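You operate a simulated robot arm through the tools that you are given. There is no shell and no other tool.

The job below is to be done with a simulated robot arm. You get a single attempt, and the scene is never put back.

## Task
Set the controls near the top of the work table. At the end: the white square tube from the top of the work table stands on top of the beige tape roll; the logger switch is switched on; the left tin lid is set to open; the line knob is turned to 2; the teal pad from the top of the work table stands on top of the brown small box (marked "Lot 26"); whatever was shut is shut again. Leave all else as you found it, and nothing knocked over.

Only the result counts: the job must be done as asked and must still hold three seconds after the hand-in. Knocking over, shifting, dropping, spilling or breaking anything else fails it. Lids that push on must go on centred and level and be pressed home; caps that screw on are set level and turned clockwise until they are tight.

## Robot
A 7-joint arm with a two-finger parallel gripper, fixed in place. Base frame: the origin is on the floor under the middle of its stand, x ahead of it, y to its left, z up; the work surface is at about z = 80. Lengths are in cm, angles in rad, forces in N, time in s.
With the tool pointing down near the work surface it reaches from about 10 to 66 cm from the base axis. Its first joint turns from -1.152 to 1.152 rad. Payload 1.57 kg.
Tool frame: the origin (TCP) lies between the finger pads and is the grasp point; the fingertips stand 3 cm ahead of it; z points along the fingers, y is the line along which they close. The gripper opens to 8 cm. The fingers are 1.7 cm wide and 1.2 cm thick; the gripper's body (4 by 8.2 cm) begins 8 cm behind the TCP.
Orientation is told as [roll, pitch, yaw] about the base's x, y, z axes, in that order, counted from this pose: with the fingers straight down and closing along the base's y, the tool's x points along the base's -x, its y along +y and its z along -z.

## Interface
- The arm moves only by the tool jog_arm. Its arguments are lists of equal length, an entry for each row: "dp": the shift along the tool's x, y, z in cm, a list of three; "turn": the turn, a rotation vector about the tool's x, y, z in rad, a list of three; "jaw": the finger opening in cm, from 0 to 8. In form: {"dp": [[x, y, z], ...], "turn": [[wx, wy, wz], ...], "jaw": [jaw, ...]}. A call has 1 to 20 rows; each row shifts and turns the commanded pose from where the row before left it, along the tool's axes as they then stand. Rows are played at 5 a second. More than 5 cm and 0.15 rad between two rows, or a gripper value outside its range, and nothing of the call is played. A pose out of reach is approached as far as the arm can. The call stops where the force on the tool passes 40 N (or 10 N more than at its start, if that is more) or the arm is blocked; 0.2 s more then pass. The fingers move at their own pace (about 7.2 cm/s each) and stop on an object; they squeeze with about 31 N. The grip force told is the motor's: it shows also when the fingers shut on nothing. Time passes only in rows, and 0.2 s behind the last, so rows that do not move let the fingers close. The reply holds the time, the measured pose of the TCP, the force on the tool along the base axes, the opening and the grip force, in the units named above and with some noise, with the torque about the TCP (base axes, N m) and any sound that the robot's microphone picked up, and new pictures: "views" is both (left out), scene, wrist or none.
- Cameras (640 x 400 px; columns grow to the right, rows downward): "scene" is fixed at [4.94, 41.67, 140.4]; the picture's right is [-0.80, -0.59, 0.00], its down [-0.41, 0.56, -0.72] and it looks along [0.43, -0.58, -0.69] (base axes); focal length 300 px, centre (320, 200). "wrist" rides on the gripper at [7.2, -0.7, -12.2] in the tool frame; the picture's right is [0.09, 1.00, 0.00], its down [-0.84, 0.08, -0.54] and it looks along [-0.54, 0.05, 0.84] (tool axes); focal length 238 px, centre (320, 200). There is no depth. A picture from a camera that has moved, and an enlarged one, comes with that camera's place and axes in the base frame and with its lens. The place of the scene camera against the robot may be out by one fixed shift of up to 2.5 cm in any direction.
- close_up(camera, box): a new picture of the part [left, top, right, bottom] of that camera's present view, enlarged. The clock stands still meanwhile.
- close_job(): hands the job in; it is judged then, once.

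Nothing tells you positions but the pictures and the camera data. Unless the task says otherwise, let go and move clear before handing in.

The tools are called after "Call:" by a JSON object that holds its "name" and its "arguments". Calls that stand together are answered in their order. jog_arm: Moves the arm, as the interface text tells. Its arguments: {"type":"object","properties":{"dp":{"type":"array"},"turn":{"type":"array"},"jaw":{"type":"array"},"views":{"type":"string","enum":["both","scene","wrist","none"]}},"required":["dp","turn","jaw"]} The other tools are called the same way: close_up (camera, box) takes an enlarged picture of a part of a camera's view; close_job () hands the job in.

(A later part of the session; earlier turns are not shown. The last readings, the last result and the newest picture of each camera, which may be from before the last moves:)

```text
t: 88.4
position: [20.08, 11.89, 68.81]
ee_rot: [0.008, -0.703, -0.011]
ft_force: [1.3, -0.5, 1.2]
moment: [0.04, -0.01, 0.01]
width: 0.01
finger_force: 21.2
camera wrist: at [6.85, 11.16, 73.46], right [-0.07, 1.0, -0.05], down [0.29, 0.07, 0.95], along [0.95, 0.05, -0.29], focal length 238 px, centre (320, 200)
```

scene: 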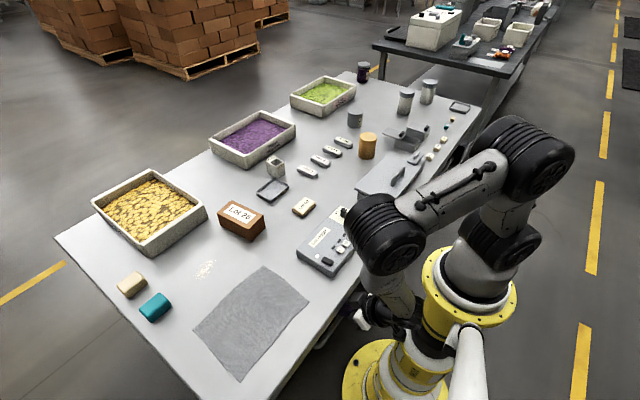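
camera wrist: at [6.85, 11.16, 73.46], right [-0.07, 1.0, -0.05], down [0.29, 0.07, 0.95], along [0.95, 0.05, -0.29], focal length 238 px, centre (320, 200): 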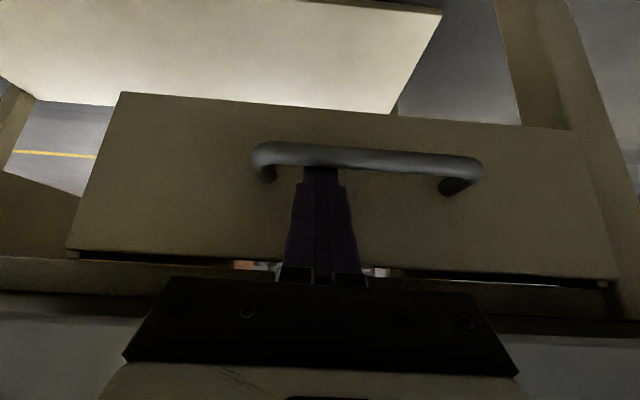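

The drawer moves with me at almost no force — it is a working drawer. I keep pulling.

Call:
{"name": "jog_arm", "arguments": {"dp": [[0.306, 0, -0.258], [0.306, 0, -0.258], [0.306, 0, -0.258], [0.306, 0, -0.258]], "turn": [[0, 0, 0], [0, 0, 0], [0, 0, 0], [0, 0, 0]], "jaw": [0, 0, 0, 0]}}

```text
t: 89.4
position: [19.85, 11.45, 68.98]
ee_rot: [0.009, -0.698, -0.007]
ft_force: [1.1, 0.7, -0.1]
moment: [-0.01, -0.01, -0.01]
width: 0.0
finger_force: 21.2
out of reach, approached as far as the arm can: row 2, 3, 4
camera wrist: at [6.53, 10.75, 73.55], right [-0.07, 1.0, -0.05], down [0.29, 0.07, 0.95], along [0.95, 0.05, -0.3], focal length 238 px, centre (320, 200)
```

scene: 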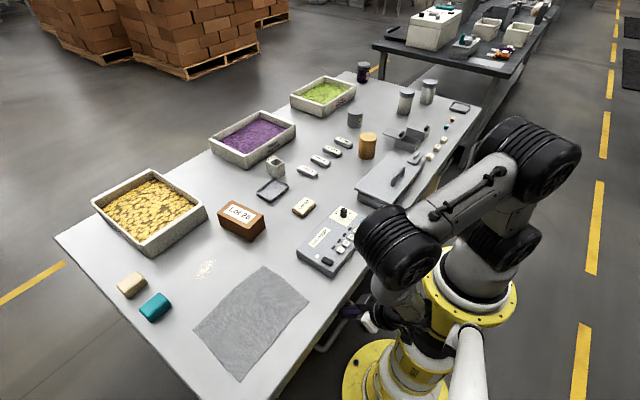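
wrist: 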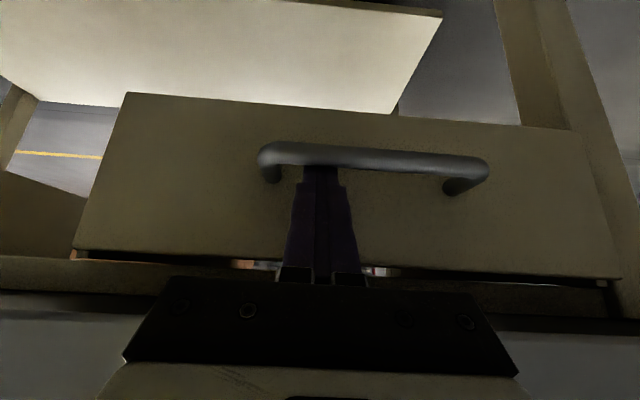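

The arm's limit at this tilt is reached; I'll straighten the tool gradually about the hook while continuing the pull.

Call:
{"name": "jog_arm", "arguments": {"dp": [[0.179, 0, -0.013], [0.197, 0, 0.036], [0.237, 0, -0.048], [0.332, 0, -0.035], [0.4775, 0, -0.148], [0.4775, 0, -0.148]], "turn": [[0, 0.1, 0], [0, 0.1, 0], [0, 0.1, 0], [0, 0.1, 0], [0, 0, 0], [0, 0, 0]], "jaw": [0, 0, 0, 0, 0, 0]}}

```text
t: 90.3
position: [18.65, 11.14, 68.42]
ee_rot: [-0.002, -0.333, 0.003]
ft_force: [-5.3, 2.0, 1.3]
moment: [-0.25, -0.44, -0.05]
width: 0.0
finger_force: 22.4
stopped in row 4: the force on the tool passed its limit at 50 N (the readings are from after the stop); the commanded pose is now the measured one
camera wrist: at [7.96, 10.46, 77.48], right [-0.09, 1.0, -0.03], down [0.61, 0.08, 0.78], along [0.78, 0.05, -0.62], focal length 238 px, centre (320, 200)
```

scene: 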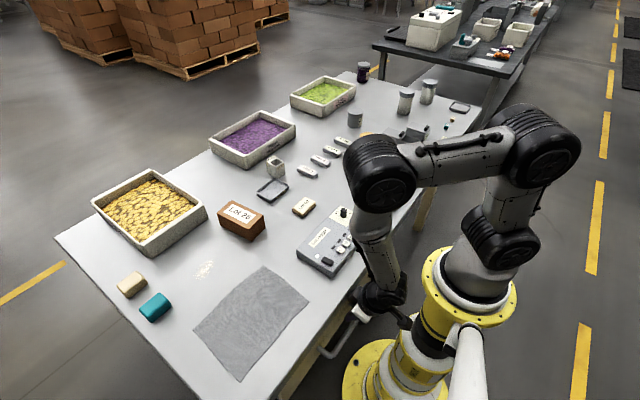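
wrist: 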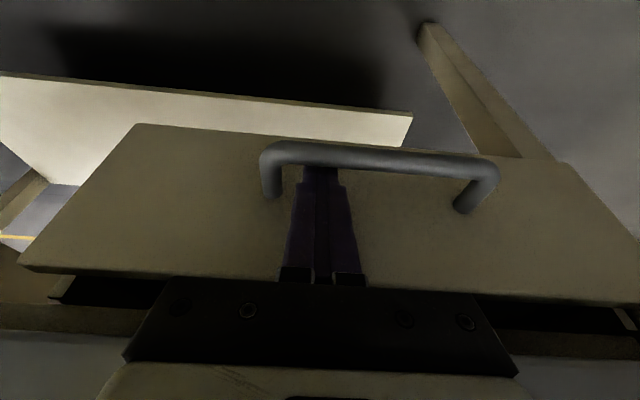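

The drawer is now out about 3 cm and the handle shows past the table edge. I'll keep the tilt and pull on more slowly.

Call:
{"name": "jog_arm", "arguments": {"dp": [[0.19, 0, -0.065], [0.28, 0, -0.098], [0.28, 0, -0.098], [0.28, 0, -0.098], [0.28, 0, -0.098], [0.28, 0, -0.098], [0.28, 0, -0.098]], "turn": [[0, 0, 0], [0, 0, 0], [0, 0, 0], [0, 0, 0], [0, 0, 0], [0, 0, 0], [0, 0, 0]], "jaw": [0, 0, 0, 0, 0, 0, 0]}}

```text
t: 92.0
position: [16.72, 11.24, 68.27]
ee_rot: [0.001, -0.333, 0.002]
ft_force: [0.9, -0.8, -0.3]
moment: [-0.02, -0.01, 0.03]
width: 0.0
finger_force: 21.8
camera wrist: at [6.0, 10.51, 77.46], right [-0.09, 1.0, -0.03], down [0.61, 0.08, 0.79], along [0.78, 0.05, -0.62], focal length 238 px, centre (320, 200)
```

scene: 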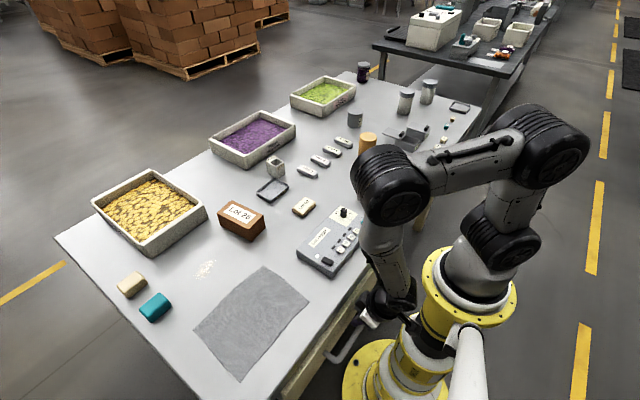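
wrist: 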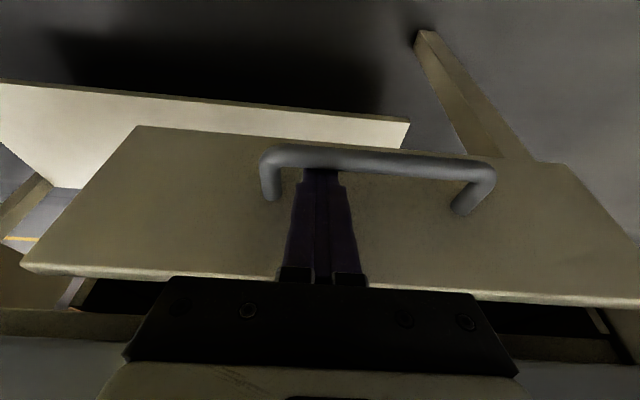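

Call:
{"name": "jog_arm", "arguments": {"dp": [[0.091, 0, -0.083], [0.187, 0, -0.101], [0.296, 0, -0.066], [0.3, 0, -0.01], [0.4, 0, 0], [0.4, 0, 0], [0.4, 0, 0], [0.4, 0, 0]], "turn": [[0, 0.1, 0], [0, 0.1, 0], [0, 0.1, 0], [0, 0.033, 0], [0, 0, 0], [0, 0, 0], [0, 0, 0], [0, 0, 0]], "jaw": [0, 0, 0, 0, 0, 0, 0, 0]}}

```text
t: 93.8
position: [14.3, 11.26, 68.58]
ee_rot: [0.001, -0.001, 0.0]
ft_force: [1.0, -0.6, -1.1]
moment: [0.04, -0.02, -0.02]
width: 0.01
finger_force: 21.4
camera wrist: at [7.11, 10.47, 80.69], right [-0.09, 1.0, 0.0], down [0.84, 0.08, 0.54], along [0.54, 0.05, -0.84], focal length 238 px, centre (320, 200)
```

scene: 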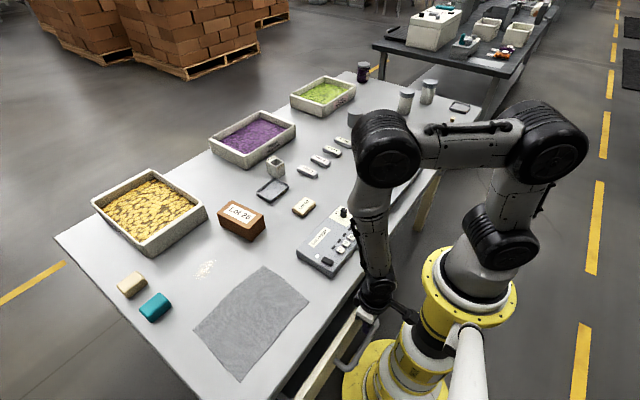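
wrist: 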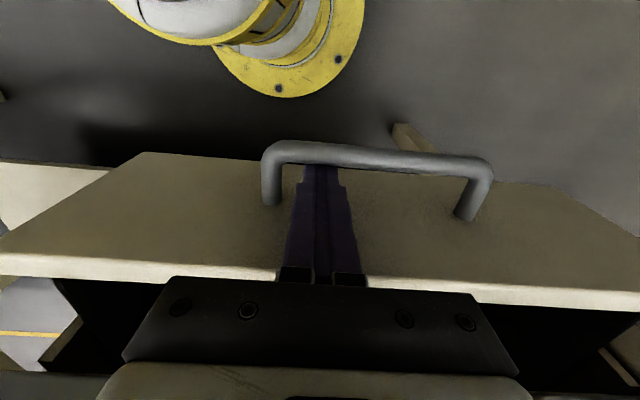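

Call:
{"name": "jog_arm", "arguments": {"dp": [[0.4, 0, 0], [0.4, 0, 0], [0.4, 0, 0], [0.4, 0, 0], [0.4, 0, 0], [0.4, 0, 0], [0.4, 0, 0], [0.4, 0, 0]], "turn": [[0, 0, 0], [0, 0, 0], [0, 0, 0], [0, 0, 0], [0, 0, 0], [0, 0, 0], [0, 0, 0], [0, 0, 0]], "jaw": [0, 0, 0, 0, 0, 0, 0, 0]}}

Call:
{"name": "close_up", "arguments": {"camera": "scene", "box": [240, 270, 440, 400]}}

```text
t: 95.5
position: [11.14, 11.25, 68.54]
ee_rot: [0.001, 0.001, 0.0]
ft_force: [1.5, -0.7, -0.5]
moment: [-0.02, -0.01, 0.0]
width: 0.0
finger_force: 21.6
camera wrist: at [3.94, 10.48, 80.6], right [-0.09, 1.0, 0.0], down [0.84, 0.08, 0.54], along [0.54, 0.05, -0.84], focal length 238 px, centre (320, 200)
```

scene: 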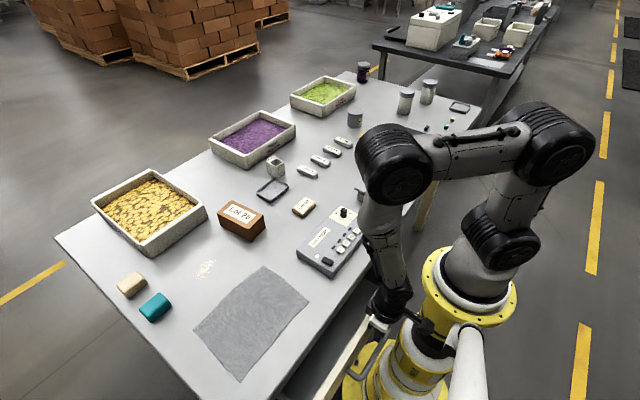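
wrist: 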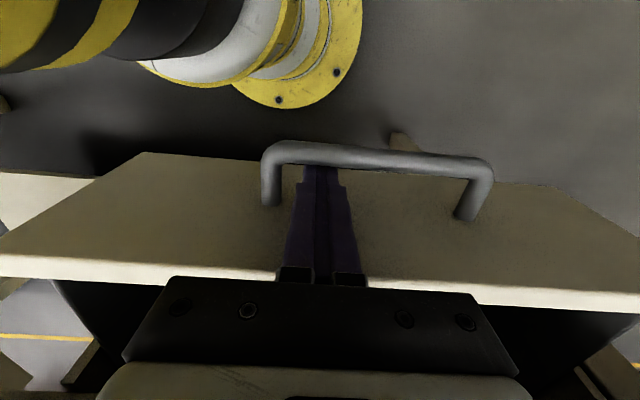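

```text
3.08 times, centred on (340, 335) of scene
camera zoom: at [4.94, 41.67, 140.4], right [-0.8, -0.59, 0.0], down [-0.41, 0.56, -0.72], along [0.43, -0.58, -0.69], focal length 924 px, centre (258, -215)
```

zoom: 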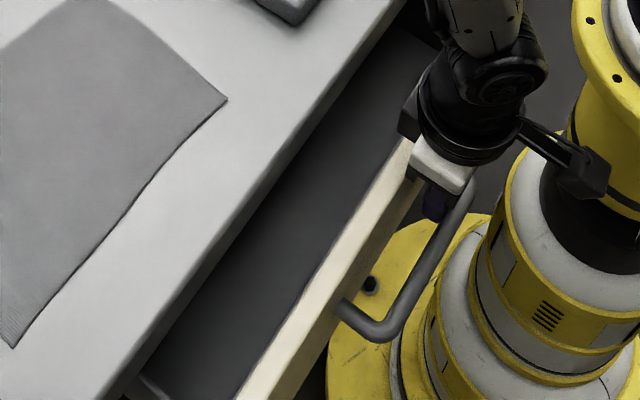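

The drawer is open some 11 cm; the visible left part of its floor looks empty. The wrist camera is close to the robot's column, so I'll slide left within the handle gap, then lift out to look inside.

Call:
{"name": "jog_arm", "arguments": {"dp": [[-0.8, 0, 0], [0, 1.5, 0], [0, 1.5, 0], [0, 1.5, 0], [0, 1.5, 0], [0, 0, -3], [0, 0, -4], [0, 0, -4], [0, 0, -4]], "turn": [[0, 0, 0], [0, 0, 0], [0, 0, 0], [0, 0, 0], [0, 0, 0], [0, 0, 0], [0, 0, 0], [0, 0, 0], [0, 0, 0]], "jaw": [0, 0, 0, 0, 0, 0, 0, 0, 0]}}

Call:
{"name": "close_up", "arguments": {"camera": "scene", "box": [240, 220, 440, 400]}}

```text
t: 97.5
position: [12.17, 17.18, 83.38]
ee_rot: [-0.002, 0.0, 0.001]
ft_force: [-0.6, 0.2, -0.6]
moment: [-0.02, 0.0, 0.06]
width: 0.0
finger_force: 21.9
camera wrist: at [4.9, 16.39, 95.55], right [-0.09, 1.0, 0.0], down [0.84, 0.08, 0.54], along [0.54, 0.05, -0.84], focal length 238 px, centre (320, 200)
```

scene: 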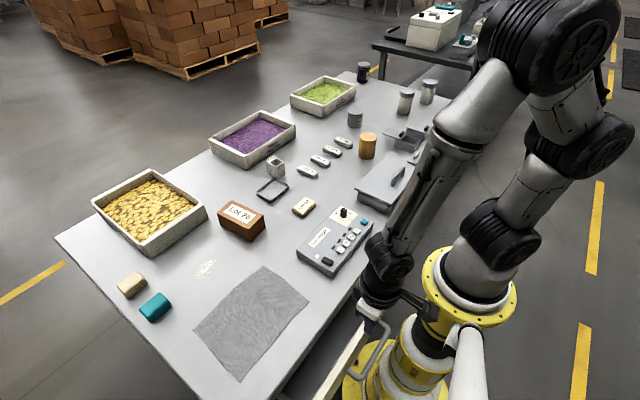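
wrist: 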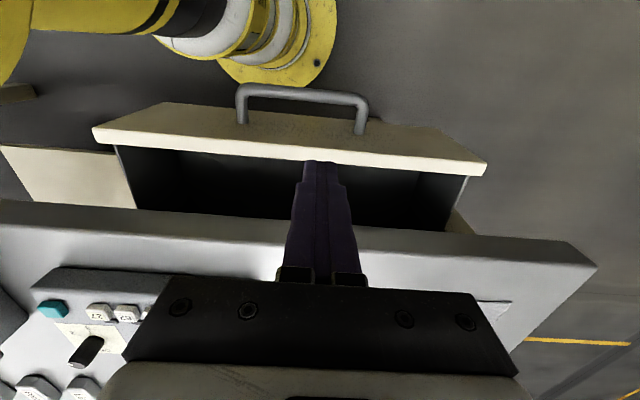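

```text
2.22 times, centred on (340, 310) of scene
camera zoom: at [4.94, 41.67, 140.4], right [-0.8, -0.59, 0.0], down [-0.41, 0.56, -0.72], along [0.43, -0.58, -0.69], focal length 668 px, centre (276, -44)
```

zoom: 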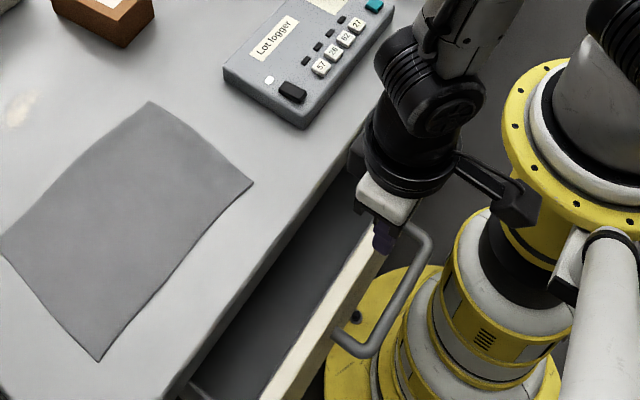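

Call:
{"name": "close_up", "arguments": {"camera": "wrist", "box": [90, 130, 310, 240]}}

Call:
{"name": "close_up", "arguments": {"camera": "wrist", "box": [310, 130, 500, 240]}}

```text
2.91 times, centred on (200, 185) of wrist
camera zoom: at [4.9, 16.39, 95.55], right [-0.09, 1.0, 0.0], down [0.84, 0.08, 0.54], along [0.54, 0.05, -0.84], focal length 693 px, centre (669, 244)
```

zoom: 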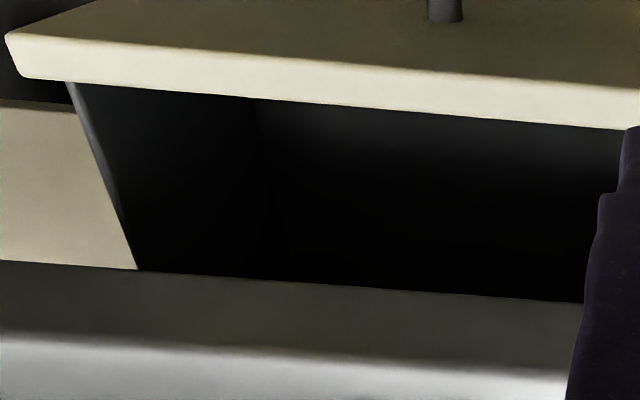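

```text
3.37 times, centred on (405, 185) of wrist
camera zoom: at [4.9, 16.39, 95.55], right [-0.09, 1.0, 0.0], down [0.84, 0.08, 0.54], along [0.54, 0.05, -0.84], focal length 803 px, centre (34, 250)
```

zoom: 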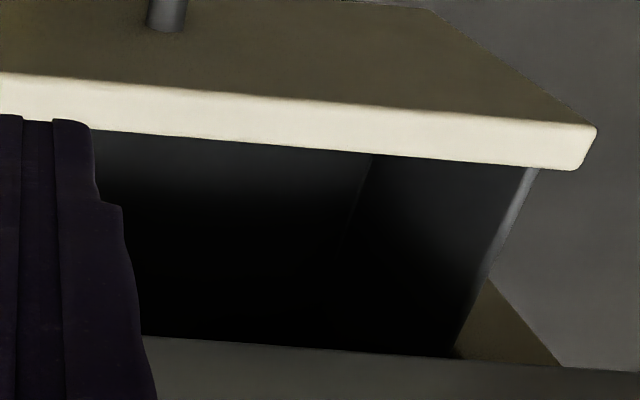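

The interior is dark and I see nothing yet; the panel top is near z≈72. I'll move the arm clear and look again with the scene camera.

Call:
{"name": "jog_arm", "arguments": {"dp": [[0, 0, -4.5], [0, 0, -4.5], [-4, 2, 0], [-4, 2, 0], [-4, 2, 0], [-4, 2, 0], [-4, 2, 0]], "turn": [[0, 0, 0], [0, 0, 0], [0, 0, 0], [0, 0, 0], [0, 0, 0], [0, 0, 0], [0, 0, 0]], "jaw": [0, 0, 0, 0, 0, 0, 0]}}

Call:
{"name": "close_up", "arguments": {"camera": "scene", "box": [240, 240, 420, 400]}}

```text
t: 99.2
position: [31.98, 27.3, 92.81]
ee_rot: [0.0, -0.001, 0.002]
ft_force: [0.1, -1.2, 0.0]
moment: [0.02, 0.0, -0.01]
width: 0.0
finger_force: 20.7
camera wrist: at [24.82, 26.6, 104.9], right [-0.09, 1.0, 0.0], down [0.84, 0.08, 0.54], along [0.54, 0.05, -0.84], focal length 238 px, centre (320, 200)
```

scene: 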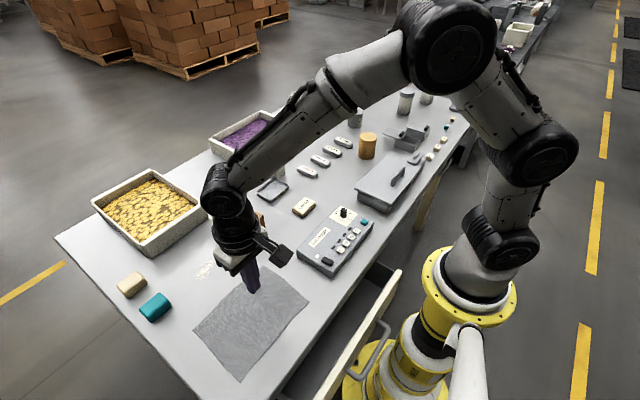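
wrist: 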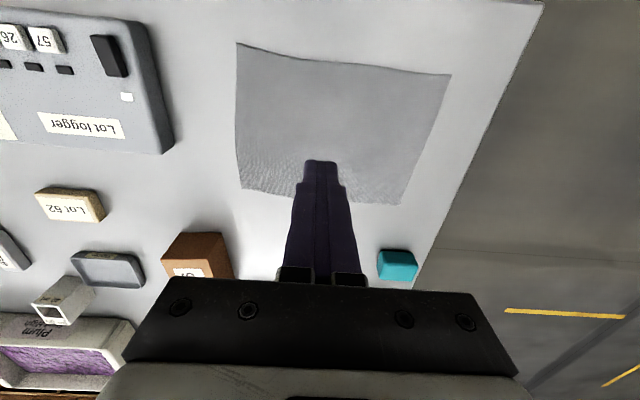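

```text
2.50 times, centred on (330, 320) of scene
camera zoom: at [4.94, 41.67, 140.4], right [-0.8, -0.59, 0.0], down [-0.41, 0.56, -0.72], along [0.43, -0.58, -0.69], focal length 751 px, centre (295, -100)
```

zoom: 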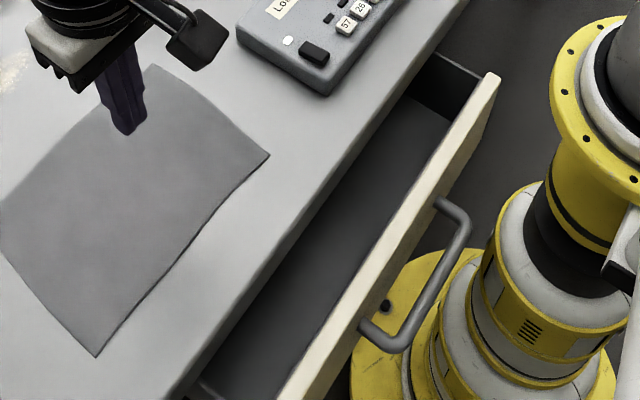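

The front part of the drawer floor is bare; things may lie deeper. I'll bring the wrist camera low in front of the opening and look in.

Call:
{"name": "jog_arm", "arguments": {"dp": [[4.1, -2.35, 0], [4.1, -2.35, 0], [4.1, -2.35, 0], [4.1, -2.35, 0], [0, 0, 3], [0, 0, 3], [0, 0, 3], [0, 0, 0], [0, 0, 0], [0, 0, 0], [0, 0, 0], [1.72, 0, 3.16], [1.72, 0, 3.16], [1.72, 0, 3.16]], "turn": [[0, 0, 0], [0, 0, 0], [0, 0, 0], [0, 0, 0], [0, 0, 0], [0, 0, 0], [0, 0, 0], [0, -0.125, 0], [0, -0.125, 0], [0, -0.125, 0], [0, -0.125, 0], [0, 0, 0], [0, 0, 0], [0, 0, 0]], "jaw": [0, 0, 0, 0, 0, 0, 0, 0, 0, 0, 0, 0, 0, 0], "views": "wrist"}}

Call:
{"name": "close_up", "arguments": {"camera": "wrist", "box": [0, 100, 320, 300]}}

Call:
{"name": "close_up", "arguments": {"camera": "wrist", "box": [320, 100, 640, 300]}}

```text
t: 101.7
position: [18.58, 16.4, 82.65]
ee_rot: [0.002, -0.511, -0.002]
ft_force: [-48.0, -13.6, 45.8]
moment: [-0.57, 0.64, -0.19]
width: 0.0
finger_force: 21.5
out of reach, approached as far as the arm can: row 10, 11
stopped in row 12: the force on the tool passed its limit at 168 N (the readings are from after the stop); the commanded pose is now the measured one
camera wrist: at [6.44, 15.67, 89.76], right [-0.08, 1.0, -0.04], down [0.47, 0.07, 0.88], along [0.88, 0.05, -0.47], focal length 238 px, centre (320, 200)
```

wrist: 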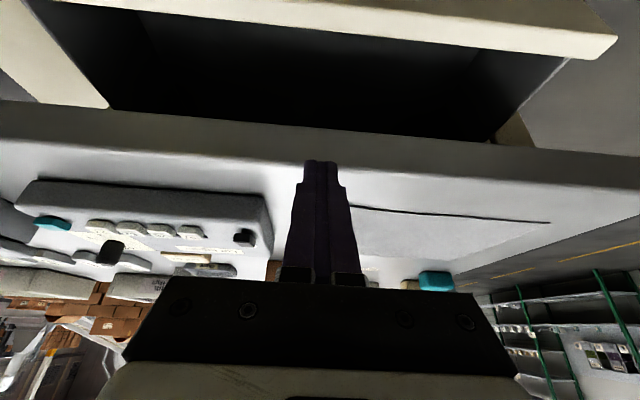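

```text
2.00 times, centred on (160, 200) of wrist
camera zoom: at [6.44, 15.67, 89.76], right [-0.08, 1.0, -0.04], down [0.47, 0.07, 0.88], along [0.88, 0.05, -0.47], focal length 477 px, centre (640, 200)
```

zoom: 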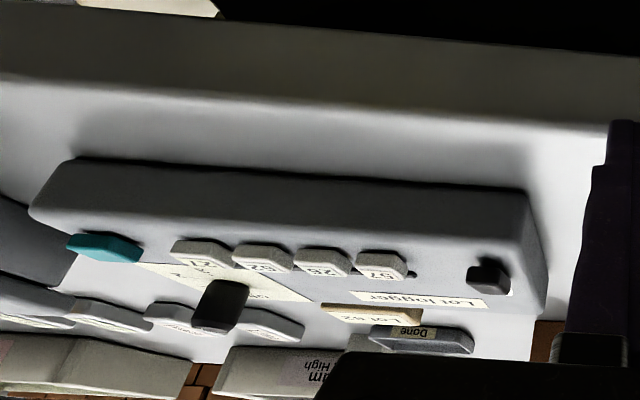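

```text
2.00 times, centred on (480, 200) of wrist
camera zoom: at [6.44, 15.67, 89.76], right [-0.08, 1.0, -0.04], down [0.47, 0.07, 0.88], along [0.88, 0.05, -0.47], focal length 477 px, centre (0, 200)
```

zoom: 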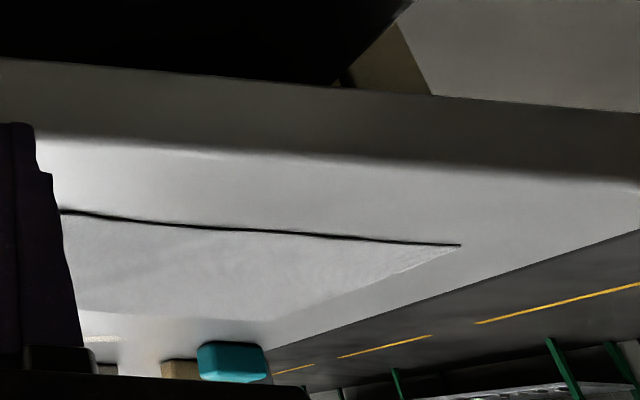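

My tilt command ran out of reach and the tip pressed on the bare table edge; nothing was there, but I'll lift off at once and straighten up.

Call:
{"name": "jog_arm", "arguments": {"dp": [[-1.5, 0, -2.6], [-1.95, 0, -3.5], [-1.95, 0, -3.5], [0, 0, 0], [0, 0, 0], [0, 0, 0], [0, 0, 0]], "turn": [[0, 0, 0], [0, 0, 0], [0, 0, 0], [0, 0.13, 0], [0, 0.13, 0], [0, 0.13, 0], [0, 0.12, 0]], "jaw": [0, 0, 0, 0, 0, 0, 0]}}

Call:
{"name": "close_up", "arguments": {"camera": "scene", "box": [290, 190, 400, 290]}}

Call:
{"name": "close_up", "arguments": {"camera": "wrist", "box": [60, 60, 580, 260]}}

```text
t: 103.3
position: [18.88, 16.36, 93.6]
ee_rot: [0.004, 0.003, 0.002]
ft_force: [-0.2, 0.0, -0.3]
moment: [-0.02, 0.0, 0.03]
width: 0.01
finger_force: 21.3
camera wrist: at [11.76, 15.69, 105.74], right [-0.09, 1.0, 0.0], down [0.84, 0.08, 0.54], along [0.54, 0.05, -0.84], focal length 238 px, centre (320, 200)
```

scene: 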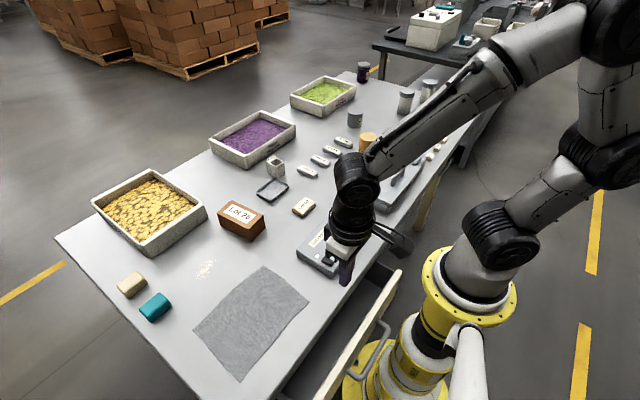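
wrist: 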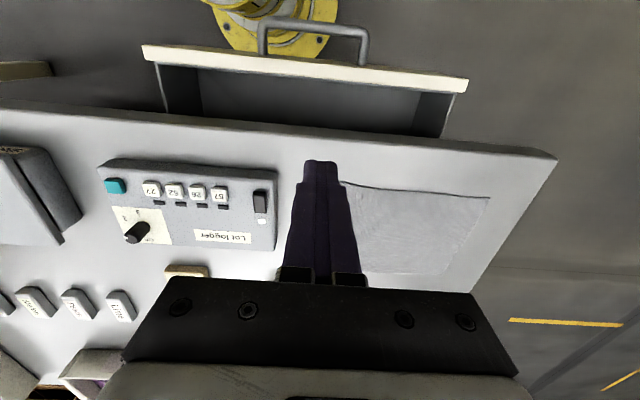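

```text
4.00 times, centred on (345, 240) of scene
camera zoom: at [4.94, 41.67, 140.4], right [-0.8, -0.59, 0.0], down [-0.41, 0.56, -0.72], along [0.43, -0.58, -0.69], focal length 1202 px, centre (220, 40)
```

zoom: 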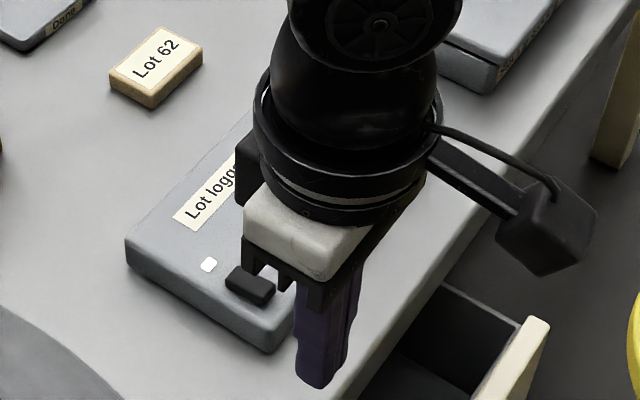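

```text
1.23 times, centred on (320, 160) of wrist
camera zoom: at [11.76, 15.69, 105.74], right [-0.09, 1.0, 0.0], down [0.84, 0.08, 0.54], along [0.54, 0.05, -0.84], focal length 293 px, centre (320, 249)
```

zoom: 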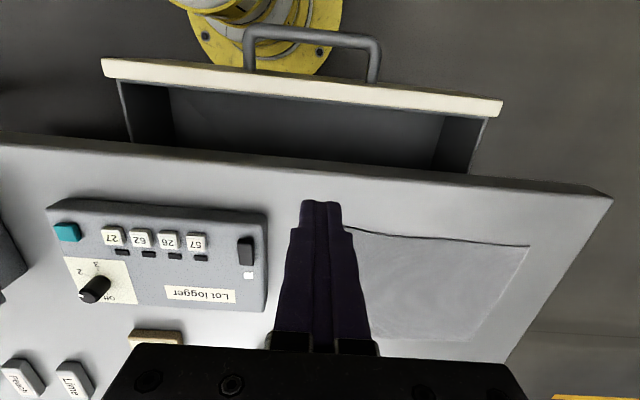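

The logger is still as set. The visible strip of the drawer is empty across its width, so I'll open the drawer further by pushing its front panel from inside.

Call:
{"name": "jog_arm", "arguments": {"dp": [[2.38, 3.64, 0], [0, 0, 4.2], [0, 0, 4.2], [0, 0, 4.2], [0, 0, 4.2], [0, 0, 2], [0, 0, 2]], "turn": [[0, 0, 0], [0, 0, 0], [0, 0, 0], [0, 0, 0], [0, 0, 0], [0, 0, 0], [0, 0, 0]], "jaw": [0, 0, 0, 0, 0, 0, 0]}}

```text
t: 104.9
position: [16.37, 20.01, 72.93]
ee_rot: [0.0, 0.002, -0.001]
ft_force: [0.3, 0.1, 0.2]
moment: [0.04, 0.0, 0.01]
width: 0.01
finger_force: 20.9
camera wrist: at [9.23, 19.25, 84.97], right [-0.09, 1.0, 0.0], down [0.84, 0.08, 0.54], along [0.54, 0.05, -0.84], focal length 238 px, centre (320, 200)
```

scene: 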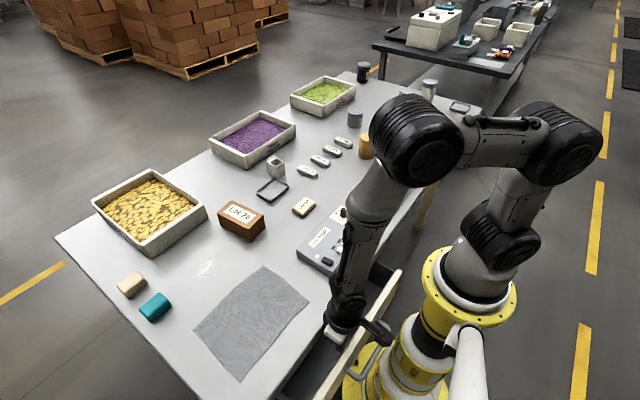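
wrist: 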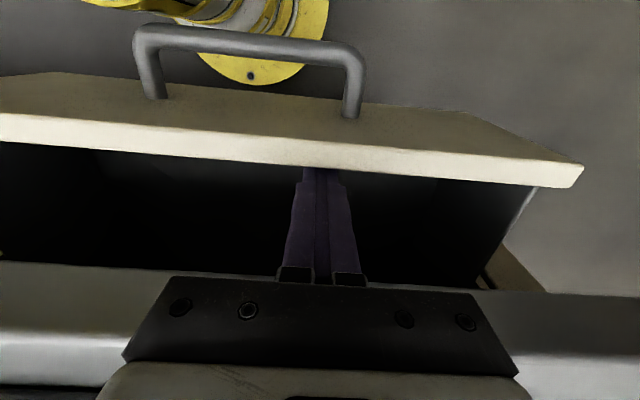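

Call:
{"name": "jog_arm", "arguments": {"dp": [[0.4, 0, 0], [0.4, 0, 0], [0.4, 0, 0], [0.4, 0, 0], [0.4, 0, 0], [0.4, 0, 0], [0.4, 0, 0], [0.4, 0, 0], [0.4, 0, 0], [0.4, 0, 0]], "turn": [[0, 0, 0], [0, 0, 0], [0, 0, 0], [0, 0, 0], [0, 0, 0], [0, 0, 0], [0, 0, 0], [0, 0, 0], [0, 0, 0], [0, 0, 0]], "jaw": [0, 0, 0, 0, 0, 0, 0, 0, 0, 0]}}

Call:
{"name": "close_up", "arguments": {"camera": "wrist", "box": [0, 100, 320, 300]}}

Call:
{"name": "close_up", "arguments": {"camera": "wrist", "box": [320, 100, 640, 300]}}

Call:
{"name": "close_up", "arguments": {"camera": "scene", "box": [240, 240, 440, 400]}}

```text
t: 107.1
position: [12.46, 20.15, 72.78]
ee_rot: [0.002, 0.002, 0.001]
ft_force: [2.3, 0.3, -0.3]
moment: [0.0, -0.02, -0.01]
width: 0.0
finger_force: 21.5
camera wrist: at [5.23, 19.35, 84.99], right [-0.09, 1.0, 0.0], down [0.84, 0.08, 0.54], along [0.54, 0.05, -0.84], focal length 238 px, centre (320, 200)
```

scene: 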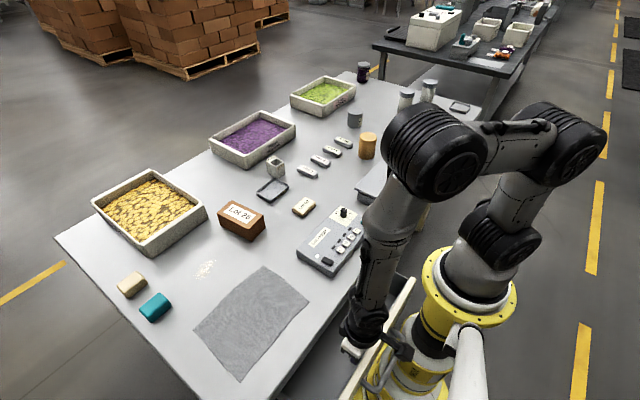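
wrist: 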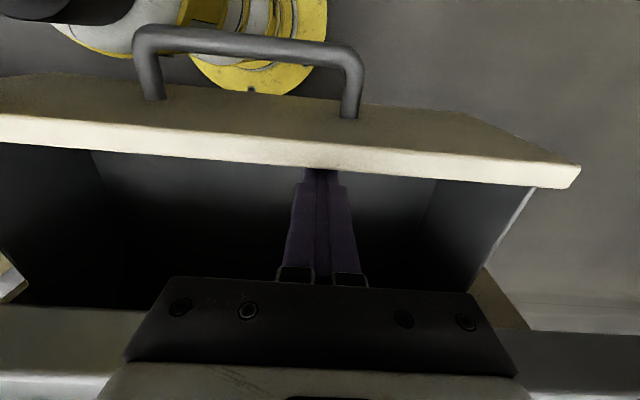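

```text
2.00 times, centred on (160, 200) of wrist
camera zoom: at [5.23, 19.35, 84.99], right [-0.09, 1.0, 0.0], down [0.84, 0.08, 0.54], along [0.54, 0.05, -0.84], focal length 477 px, centre (640, 200)
```

zoom: 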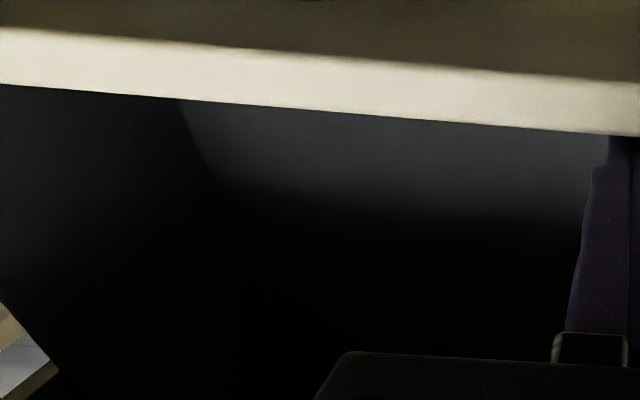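

```text
2.00 times, centred on (480, 200) of wrist
camera zoom: at [5.23, 19.35, 84.99], right [-0.09, 1.0, 0.0], down [0.84, 0.08, 0.54], along [0.54, 0.05, -0.84], focal length 477 px, centre (0, 200)
```

zoom: 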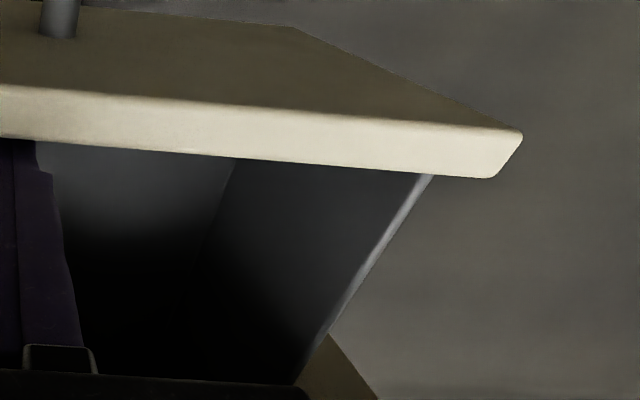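

```text
2.50 times, centred on (340, 320) of scene
camera zoom: at [4.94, 41.67, 140.4], right [-0.8, -0.59, 0.0], down [-0.41, 0.56, -0.72], along [0.43, -0.58, -0.69], focal length 751 px, centre (270, -100)
```

zoom: 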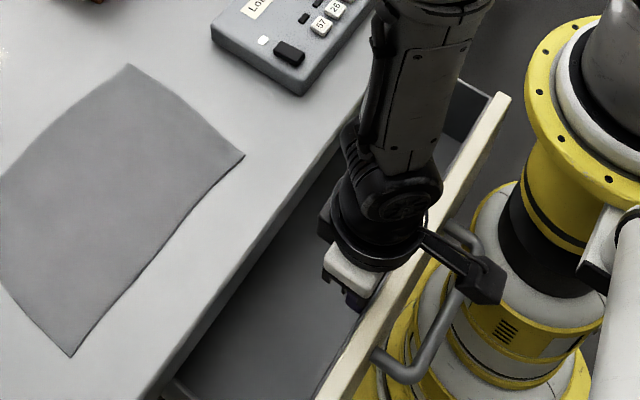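

The drawer is open about 15 cm with its front part empty. I'll tilt in under the slab again to look into its deep end from low down.

Call:
{"name": "jog_arm", "arguments": {"dp": [[-1.77, -1.5, -1.64], [-1.77, -1.5, -1.64], [-0.55, 0, 1.09], [-0.588, 0, 1.201], [-0.558, 0, 1.188], [-0.547, 0, 0.958]], "turn": [[0, 0, 0], [0, 0, 0], [0, -0.15, 0], [0, -0.15, 0], [0, -0.15, 0], [0, -0.15, 0]], "jaw": [0, 0, 0, 0, 0, 0]}}

Call:
{"name": "close_up", "arguments": {"camera": "wrist", "box": [0, 100, 320, 300]}}

Call:
{"name": "close_up", "arguments": {"camera": "wrist", "box": [320, 100, 640, 300]}}

```text
t: 108.5
position: [20.45, 16.48, 72.23]
ee_rot: [0.004, -0.599, 0.0]
ft_force: [-0.3, -0.6, 0.2]
moment: [0.02, 0.01, 0.0]
width: 0.01
finger_force: 21.6
out of reach, approached as far as the arm can: row 6
camera wrist: at [7.7, 15.55, 78.25], right [-0.08, 1.0, -0.05], down [0.39, 0.08, 0.92], along [0.92, 0.05, -0.39], focal length 238 px, centre (320, 200)
```

scene: 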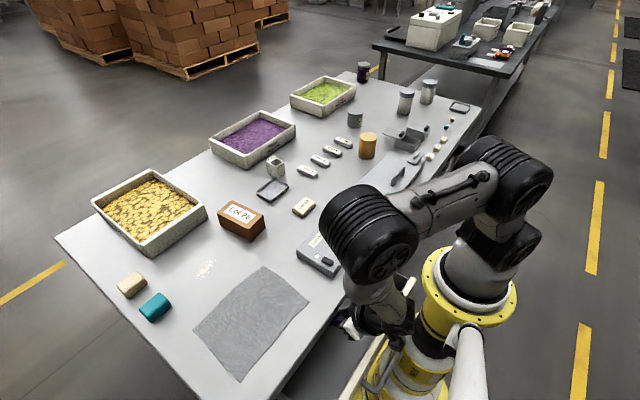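
wrist: 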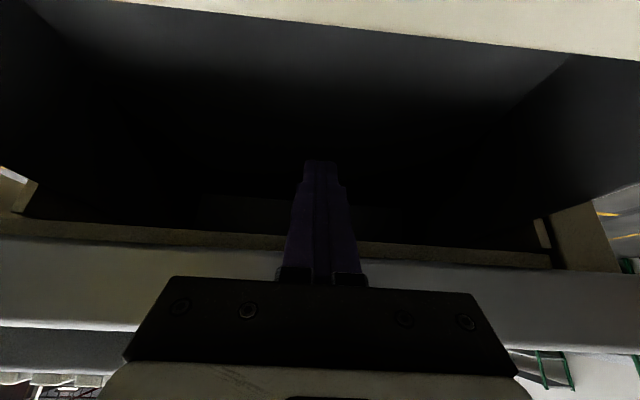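

```text
2.00 times, centred on (160, 200) of wrist
camera zoom: at [7.7, 15.55, 78.25], right [-0.08, 1.0, -0.05], down [0.39, 0.08, 0.92], along [0.92, 0.05, -0.39], focal length 477 px, centre (640, 200)
```

zoom: 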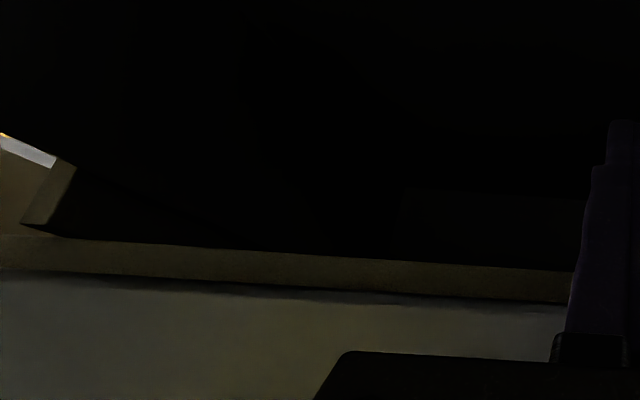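

```text
2.00 times, centred on (480, 200) of wrist
camera zoom: at [7.7, 15.55, 78.25], right [-0.08, 1.0, -0.05], down [0.39, 0.08, 0.92], along [0.92, 0.05, -0.39], focal length 477 px, centre (0, 200)
```

zoom: 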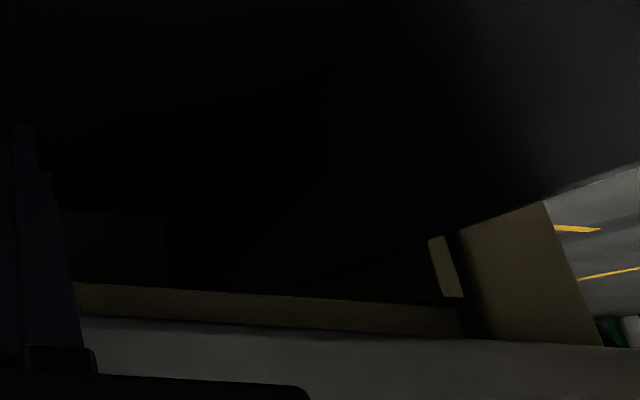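

Call:
{"name": "close_up", "arguments": {"camera": "wrist", "box": [180, 130, 300, 240]}}

Call:
{"name": "close_up", "arguments": {"camera": "wrist", "box": [340, 130, 460, 250]}}

Call:
{"name": "close_up", "arguments": {"camera": "wrist", "box": [60, 20, 560, 240]}}

```text
3.64 times, centred on (240, 185) of wrist
camera zoom: at [7.7, 15.55, 78.25], right [-0.08, 1.0, -0.05], down [0.39, 0.08, 0.92], along [0.92, 0.05, -0.39], focal length 867 px, centre (611, 254)
```

zoom: 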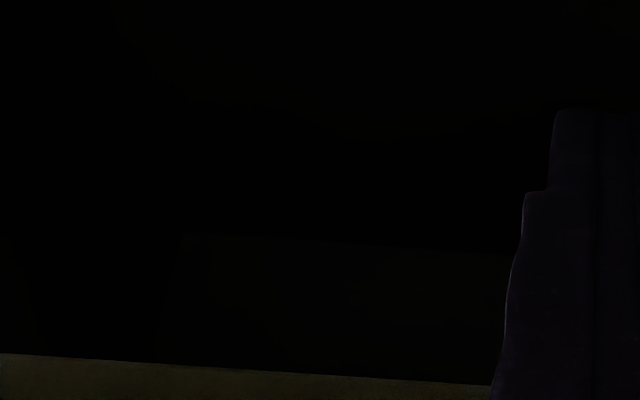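

```text
3.33 times, centred on (400, 190) of wrist
camera zoom: at [7.7, 15.55, 78.25], right [-0.08, 1.0, -0.05], down [0.39, 0.08, 0.92], along [0.92, 0.05, -0.39], focal length 794 px, centre (53, 233)
```

zoom: 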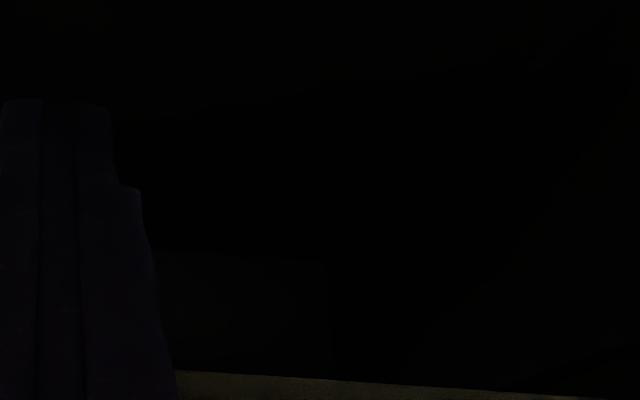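

```text
1.28 times, centred on (310, 130) of wrist
camera zoom: at [7.7, 15.55, 78.25], right [-0.08, 1.0, -0.05], down [0.39, 0.08, 0.92], along [0.92, 0.05, -0.39], focal length 305 px, centre (333, 290)
```

zoom: 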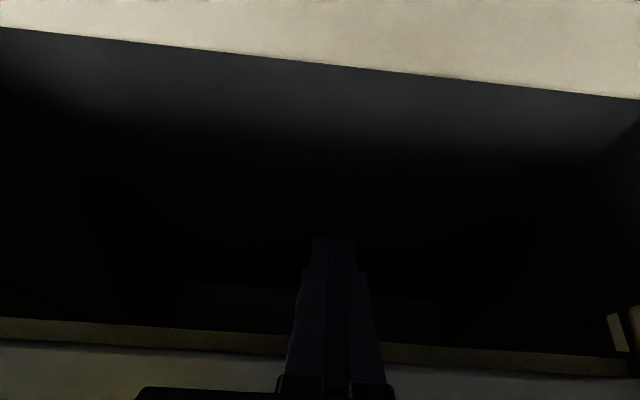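

A close look shows the drawer's bare floor and back wall — it is empty too. So the roll-shaped ochre cylinder must be the tape roll, and I now need to shut the drawer: first withdraw the fingers upright.

Call:
{"name": "jog_arm", "arguments": {"dp": [[0.731, 0, -1.676], [0.822, 0, -1.286], [0.659, 0, -1.251], [0.429, 0, -1.177], [0, 0, -1.8], [1.6, -0.3, 0], [1.6, -0.3, 0], [1.6, -0.3, 0], [1.6, 0, 0]], "turn": [[0, 0.15, 0], [0, 0.15, 0], [0, 0.15, 0], [0, 0.15, 0], [0, 0, 0], [0, 0, 0], [0, 0, 0], [0, 0, 0], [0, 0, 0]], "jaw": [0, 0, 0, 0, 0, 0, 0, 0, 0]}}

```text
t: 110.5
position: [9.64, 15.4, 77.9]
ee_rot: [0.004, 0.002, 0.001]
ft_force: [-0.2, 0.2, 0.5]
moment: [-0.05, 0.02, 0.01]
width: 0.0
finger_force: 21.3
camera wrist: at [2.5, 14.77, 90.13], right [-0.09, 1.0, 0.0], down [0.84, 0.08, 0.54], along [0.54, 0.05, -0.84], focal length 238 px, centre (320, 200)
```

scene: 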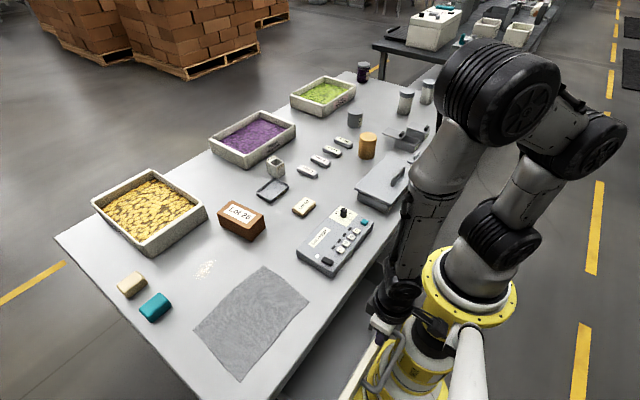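
wrist: 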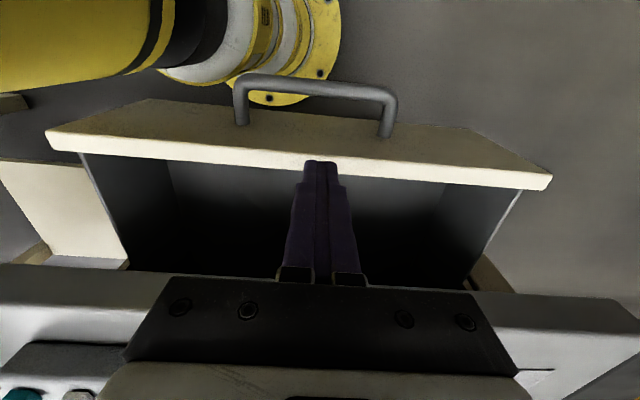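

Call:
{"name": "jog_arm", "arguments": {"dp": [[0.9, 0, 0], [0.85, 0, 0]], "turn": [[0, 0, 0], [0, 0, 0]], "jaw": [0, 0], "views": "wrist"}}

```text
t: 111.1
position: [8.02, 15.63, 77.9]
ee_rot: [0.003, 0.002, 0.0]
ft_force: [0.0, 0.2, 0.9]
moment: [0.01, 0.02, 0.01]
width: 0.01
finger_force: 21.1
camera wrist: at [0.8, 14.81, 90.14], right [-0.09, 1.0, 0.0], down [0.84, 0.08, 0.54], along [0.54, 0.05, -0.84], focal length 238 px, centre (320, 200)
```

wrist: 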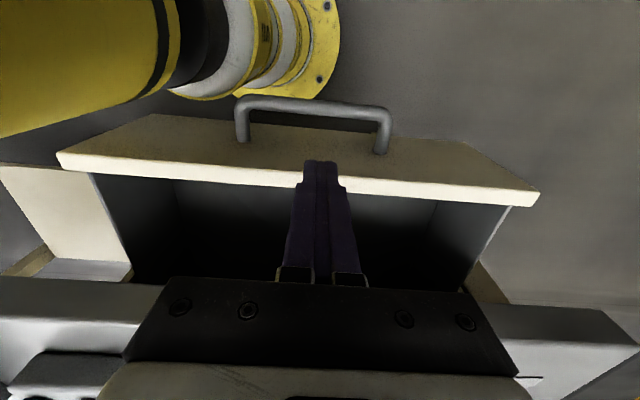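

Call:
{"name": "jog_arm", "arguments": {"dp": [[0.6, 0, 0], [0, 0, 2], [0, 0, 2], [0, 0, 2]], "turn": [[0, 0, 0], [0, 0, 0], [0, 0, 0], [0, 0, 0]], "jaw": [0, 0, 0, 0], "views": "wrist"}}

```text
t: 111.5
position: [8.09, 15.88, 78.01]
ee_rot: [0.014, -0.007, 0.011]
ft_force: [18.3, -4.9, -2.2]
moment: [0.8, 2.3, 0.94]
width: 0.0
finger_force: 21.2
stopped in row 2: the force on the tool passed its limit at 52 N (the readings are from after the stop); the commanded pose is now the measured one
camera wrist: at [0.76, 14.87, 90.16], right [-0.1, 0.99, 0.01], down [0.83, 0.08, 0.55], along [0.54, 0.07, -0.84], focal length 238 px, centre (320, 200)
```

wrist: 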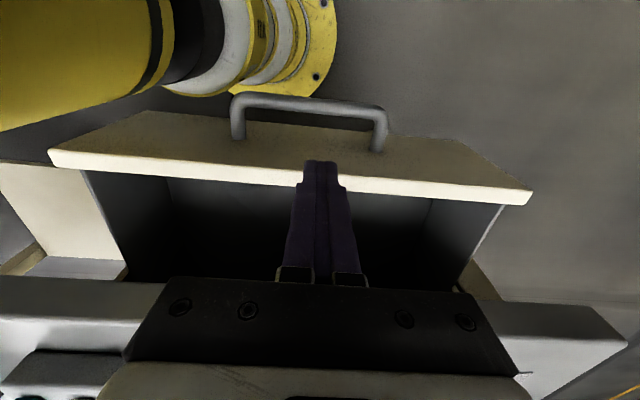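

My wrist camera's bracket touched the robot's own base, so I back off. Better idea: rotate the gripper so the camera points away and pinch the panel's top edge from above to push it in.

Call:
{"name": "jog_arm", "arguments": {"dp": [[-0.6, 0, 0], [-1.2, 0, -0.5], [0, 0, 0], [0, 0, 0], [0, 0, 0], [0, 0, 0], [0, 0, 0], [0, 0, 0]], "turn": [[0, 0, 0], [0, 0, 0], [0, 0, 0.1427], [0, 0, 0.1427], [0, 0, 0.1427], [0, 0, 0.1427], [0, 0, 0.1427], [0, 0, 0.1427]], "jaw": [0, 0, 0, 0, 0, 0, 0, 0]}}

```text
t: 113.3
position: [9.71, 15.77, 78.48]
ee_rot: [0.014, 0.008, -0.854]
ft_force: [-0.7, 0.6, 0.4]
moment: [-0.02, 0.0, -0.02]
width: 0.0
finger_force: 21.1
camera wrist: at [4.46, 20.54, 90.72], right [0.69, 0.72, 0.01], down [0.61, -0.59, 0.54], along [0.4, -0.36, -0.84], focal length 238 px, centre (320, 200)
```

scene: 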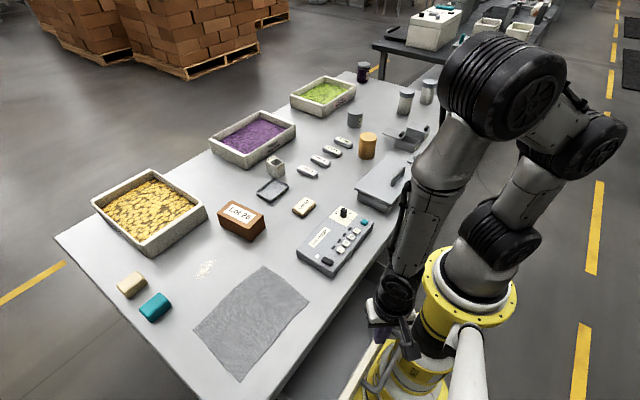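
wrist: 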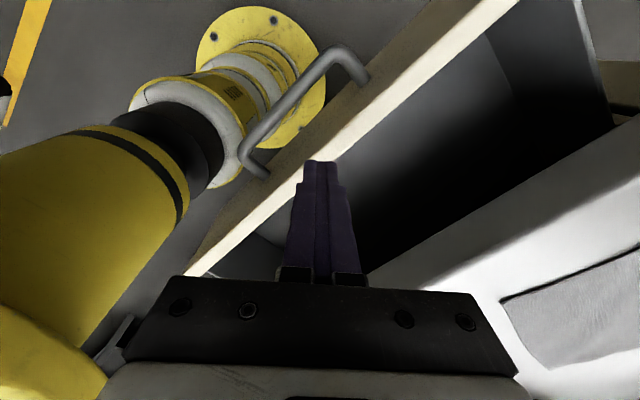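

Call:
{"name": "jog_arm", "arguments": {"dp": [[0, 0, 0], [0, 0, 0], [0, 0, 0], [0, 0, 0], [0, 0, 0]], "turn": [[0, 0, 0.143], [0, 0, 0.143], [0, 0, 0.143], [0, 0, 0.143], [-0.01, 0, 0.143]], "jaw": [4, 4, 4, 4, 4], "views": "wrist"}}

Call:
{"name": "close_up", "arguments": {"camera": "wrist", "box": [220, 80, 440, 240]}}

```text
t: 114.5
position: [9.75, 15.82, 78.56]
ee_rot: [0.016, 0.014, -1.568]
ft_force: [0.3, 0.3, 0.0]
moment: [0.0, -0.01, 0.0]
width: 4.0
finger_force: 0.1
camera wrist: at [8.86, 22.73, 90.8], right [1.0, 0.1, 0.02], down [0.07, -0.84, 0.53], along [0.06, -0.53, -0.85], focal length 238 px, centre (320, 200)
```

wrist: 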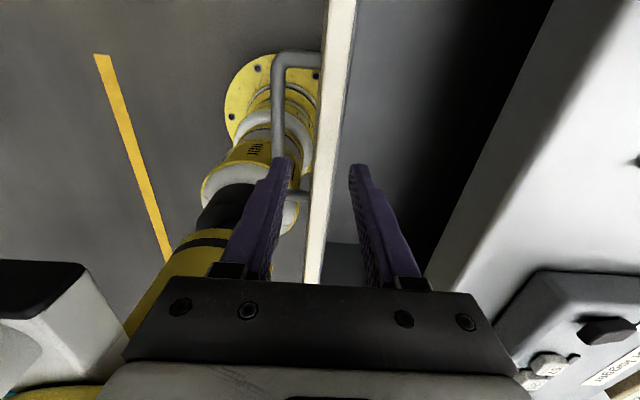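

```text
2.50 times, centred on (330, 160) of wrist
camera zoom: at [8.86, 22.73, 90.8], right [1.0, 0.1, 0.02], down [0.07, -0.84, 0.53], along [0.06, -0.53, -0.85], focal length 596 px, centre (295, 300)
```

zoom: 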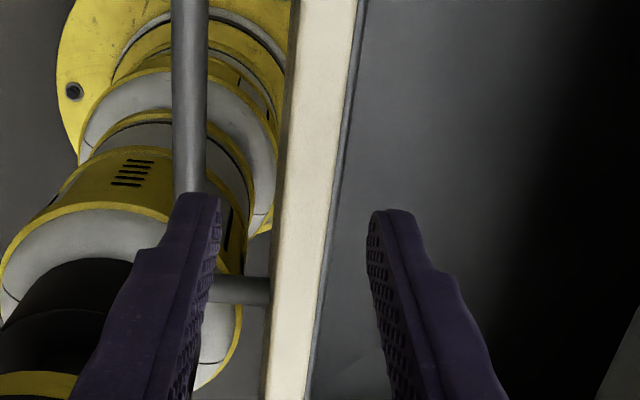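

Call:
{"name": "jog_arm", "arguments": {"dp": [[0, 0.5, 2], [0, 0, 2], [0, 0, 1.5], [0, 0, 0], [0, 0, 0], [0, 0, 0]], "turn": [[0, 0, 0], [0, 0, 0], [0, 0, 0], [0, 0, 0], [0, 0, 0], [0, 0, 0]], "jaw": [4, 4, 4, 0.5, 0.5, 0.5], "views": "wrist"}}

```text
t: 115.9
position: [10.42, 15.84, 73.18]
ee_rot: [0.015, 0.012, -1.565]
ft_force: [1.3, 3.5, -11.7]
moment: [0.56, 0.23, -0.47]
width: 2.08
finger_force: 34.8
camera wrist: at [9.48, 22.79, 85.29], right [1.0, 0.1, 0.01], down [0.07, -0.84, 0.53], along [0.06, -0.53, -0.85], focal length 238 px, centre (320, 200)
```

wrist: 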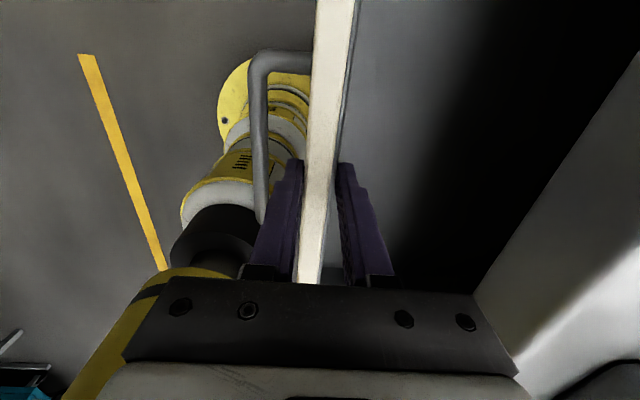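

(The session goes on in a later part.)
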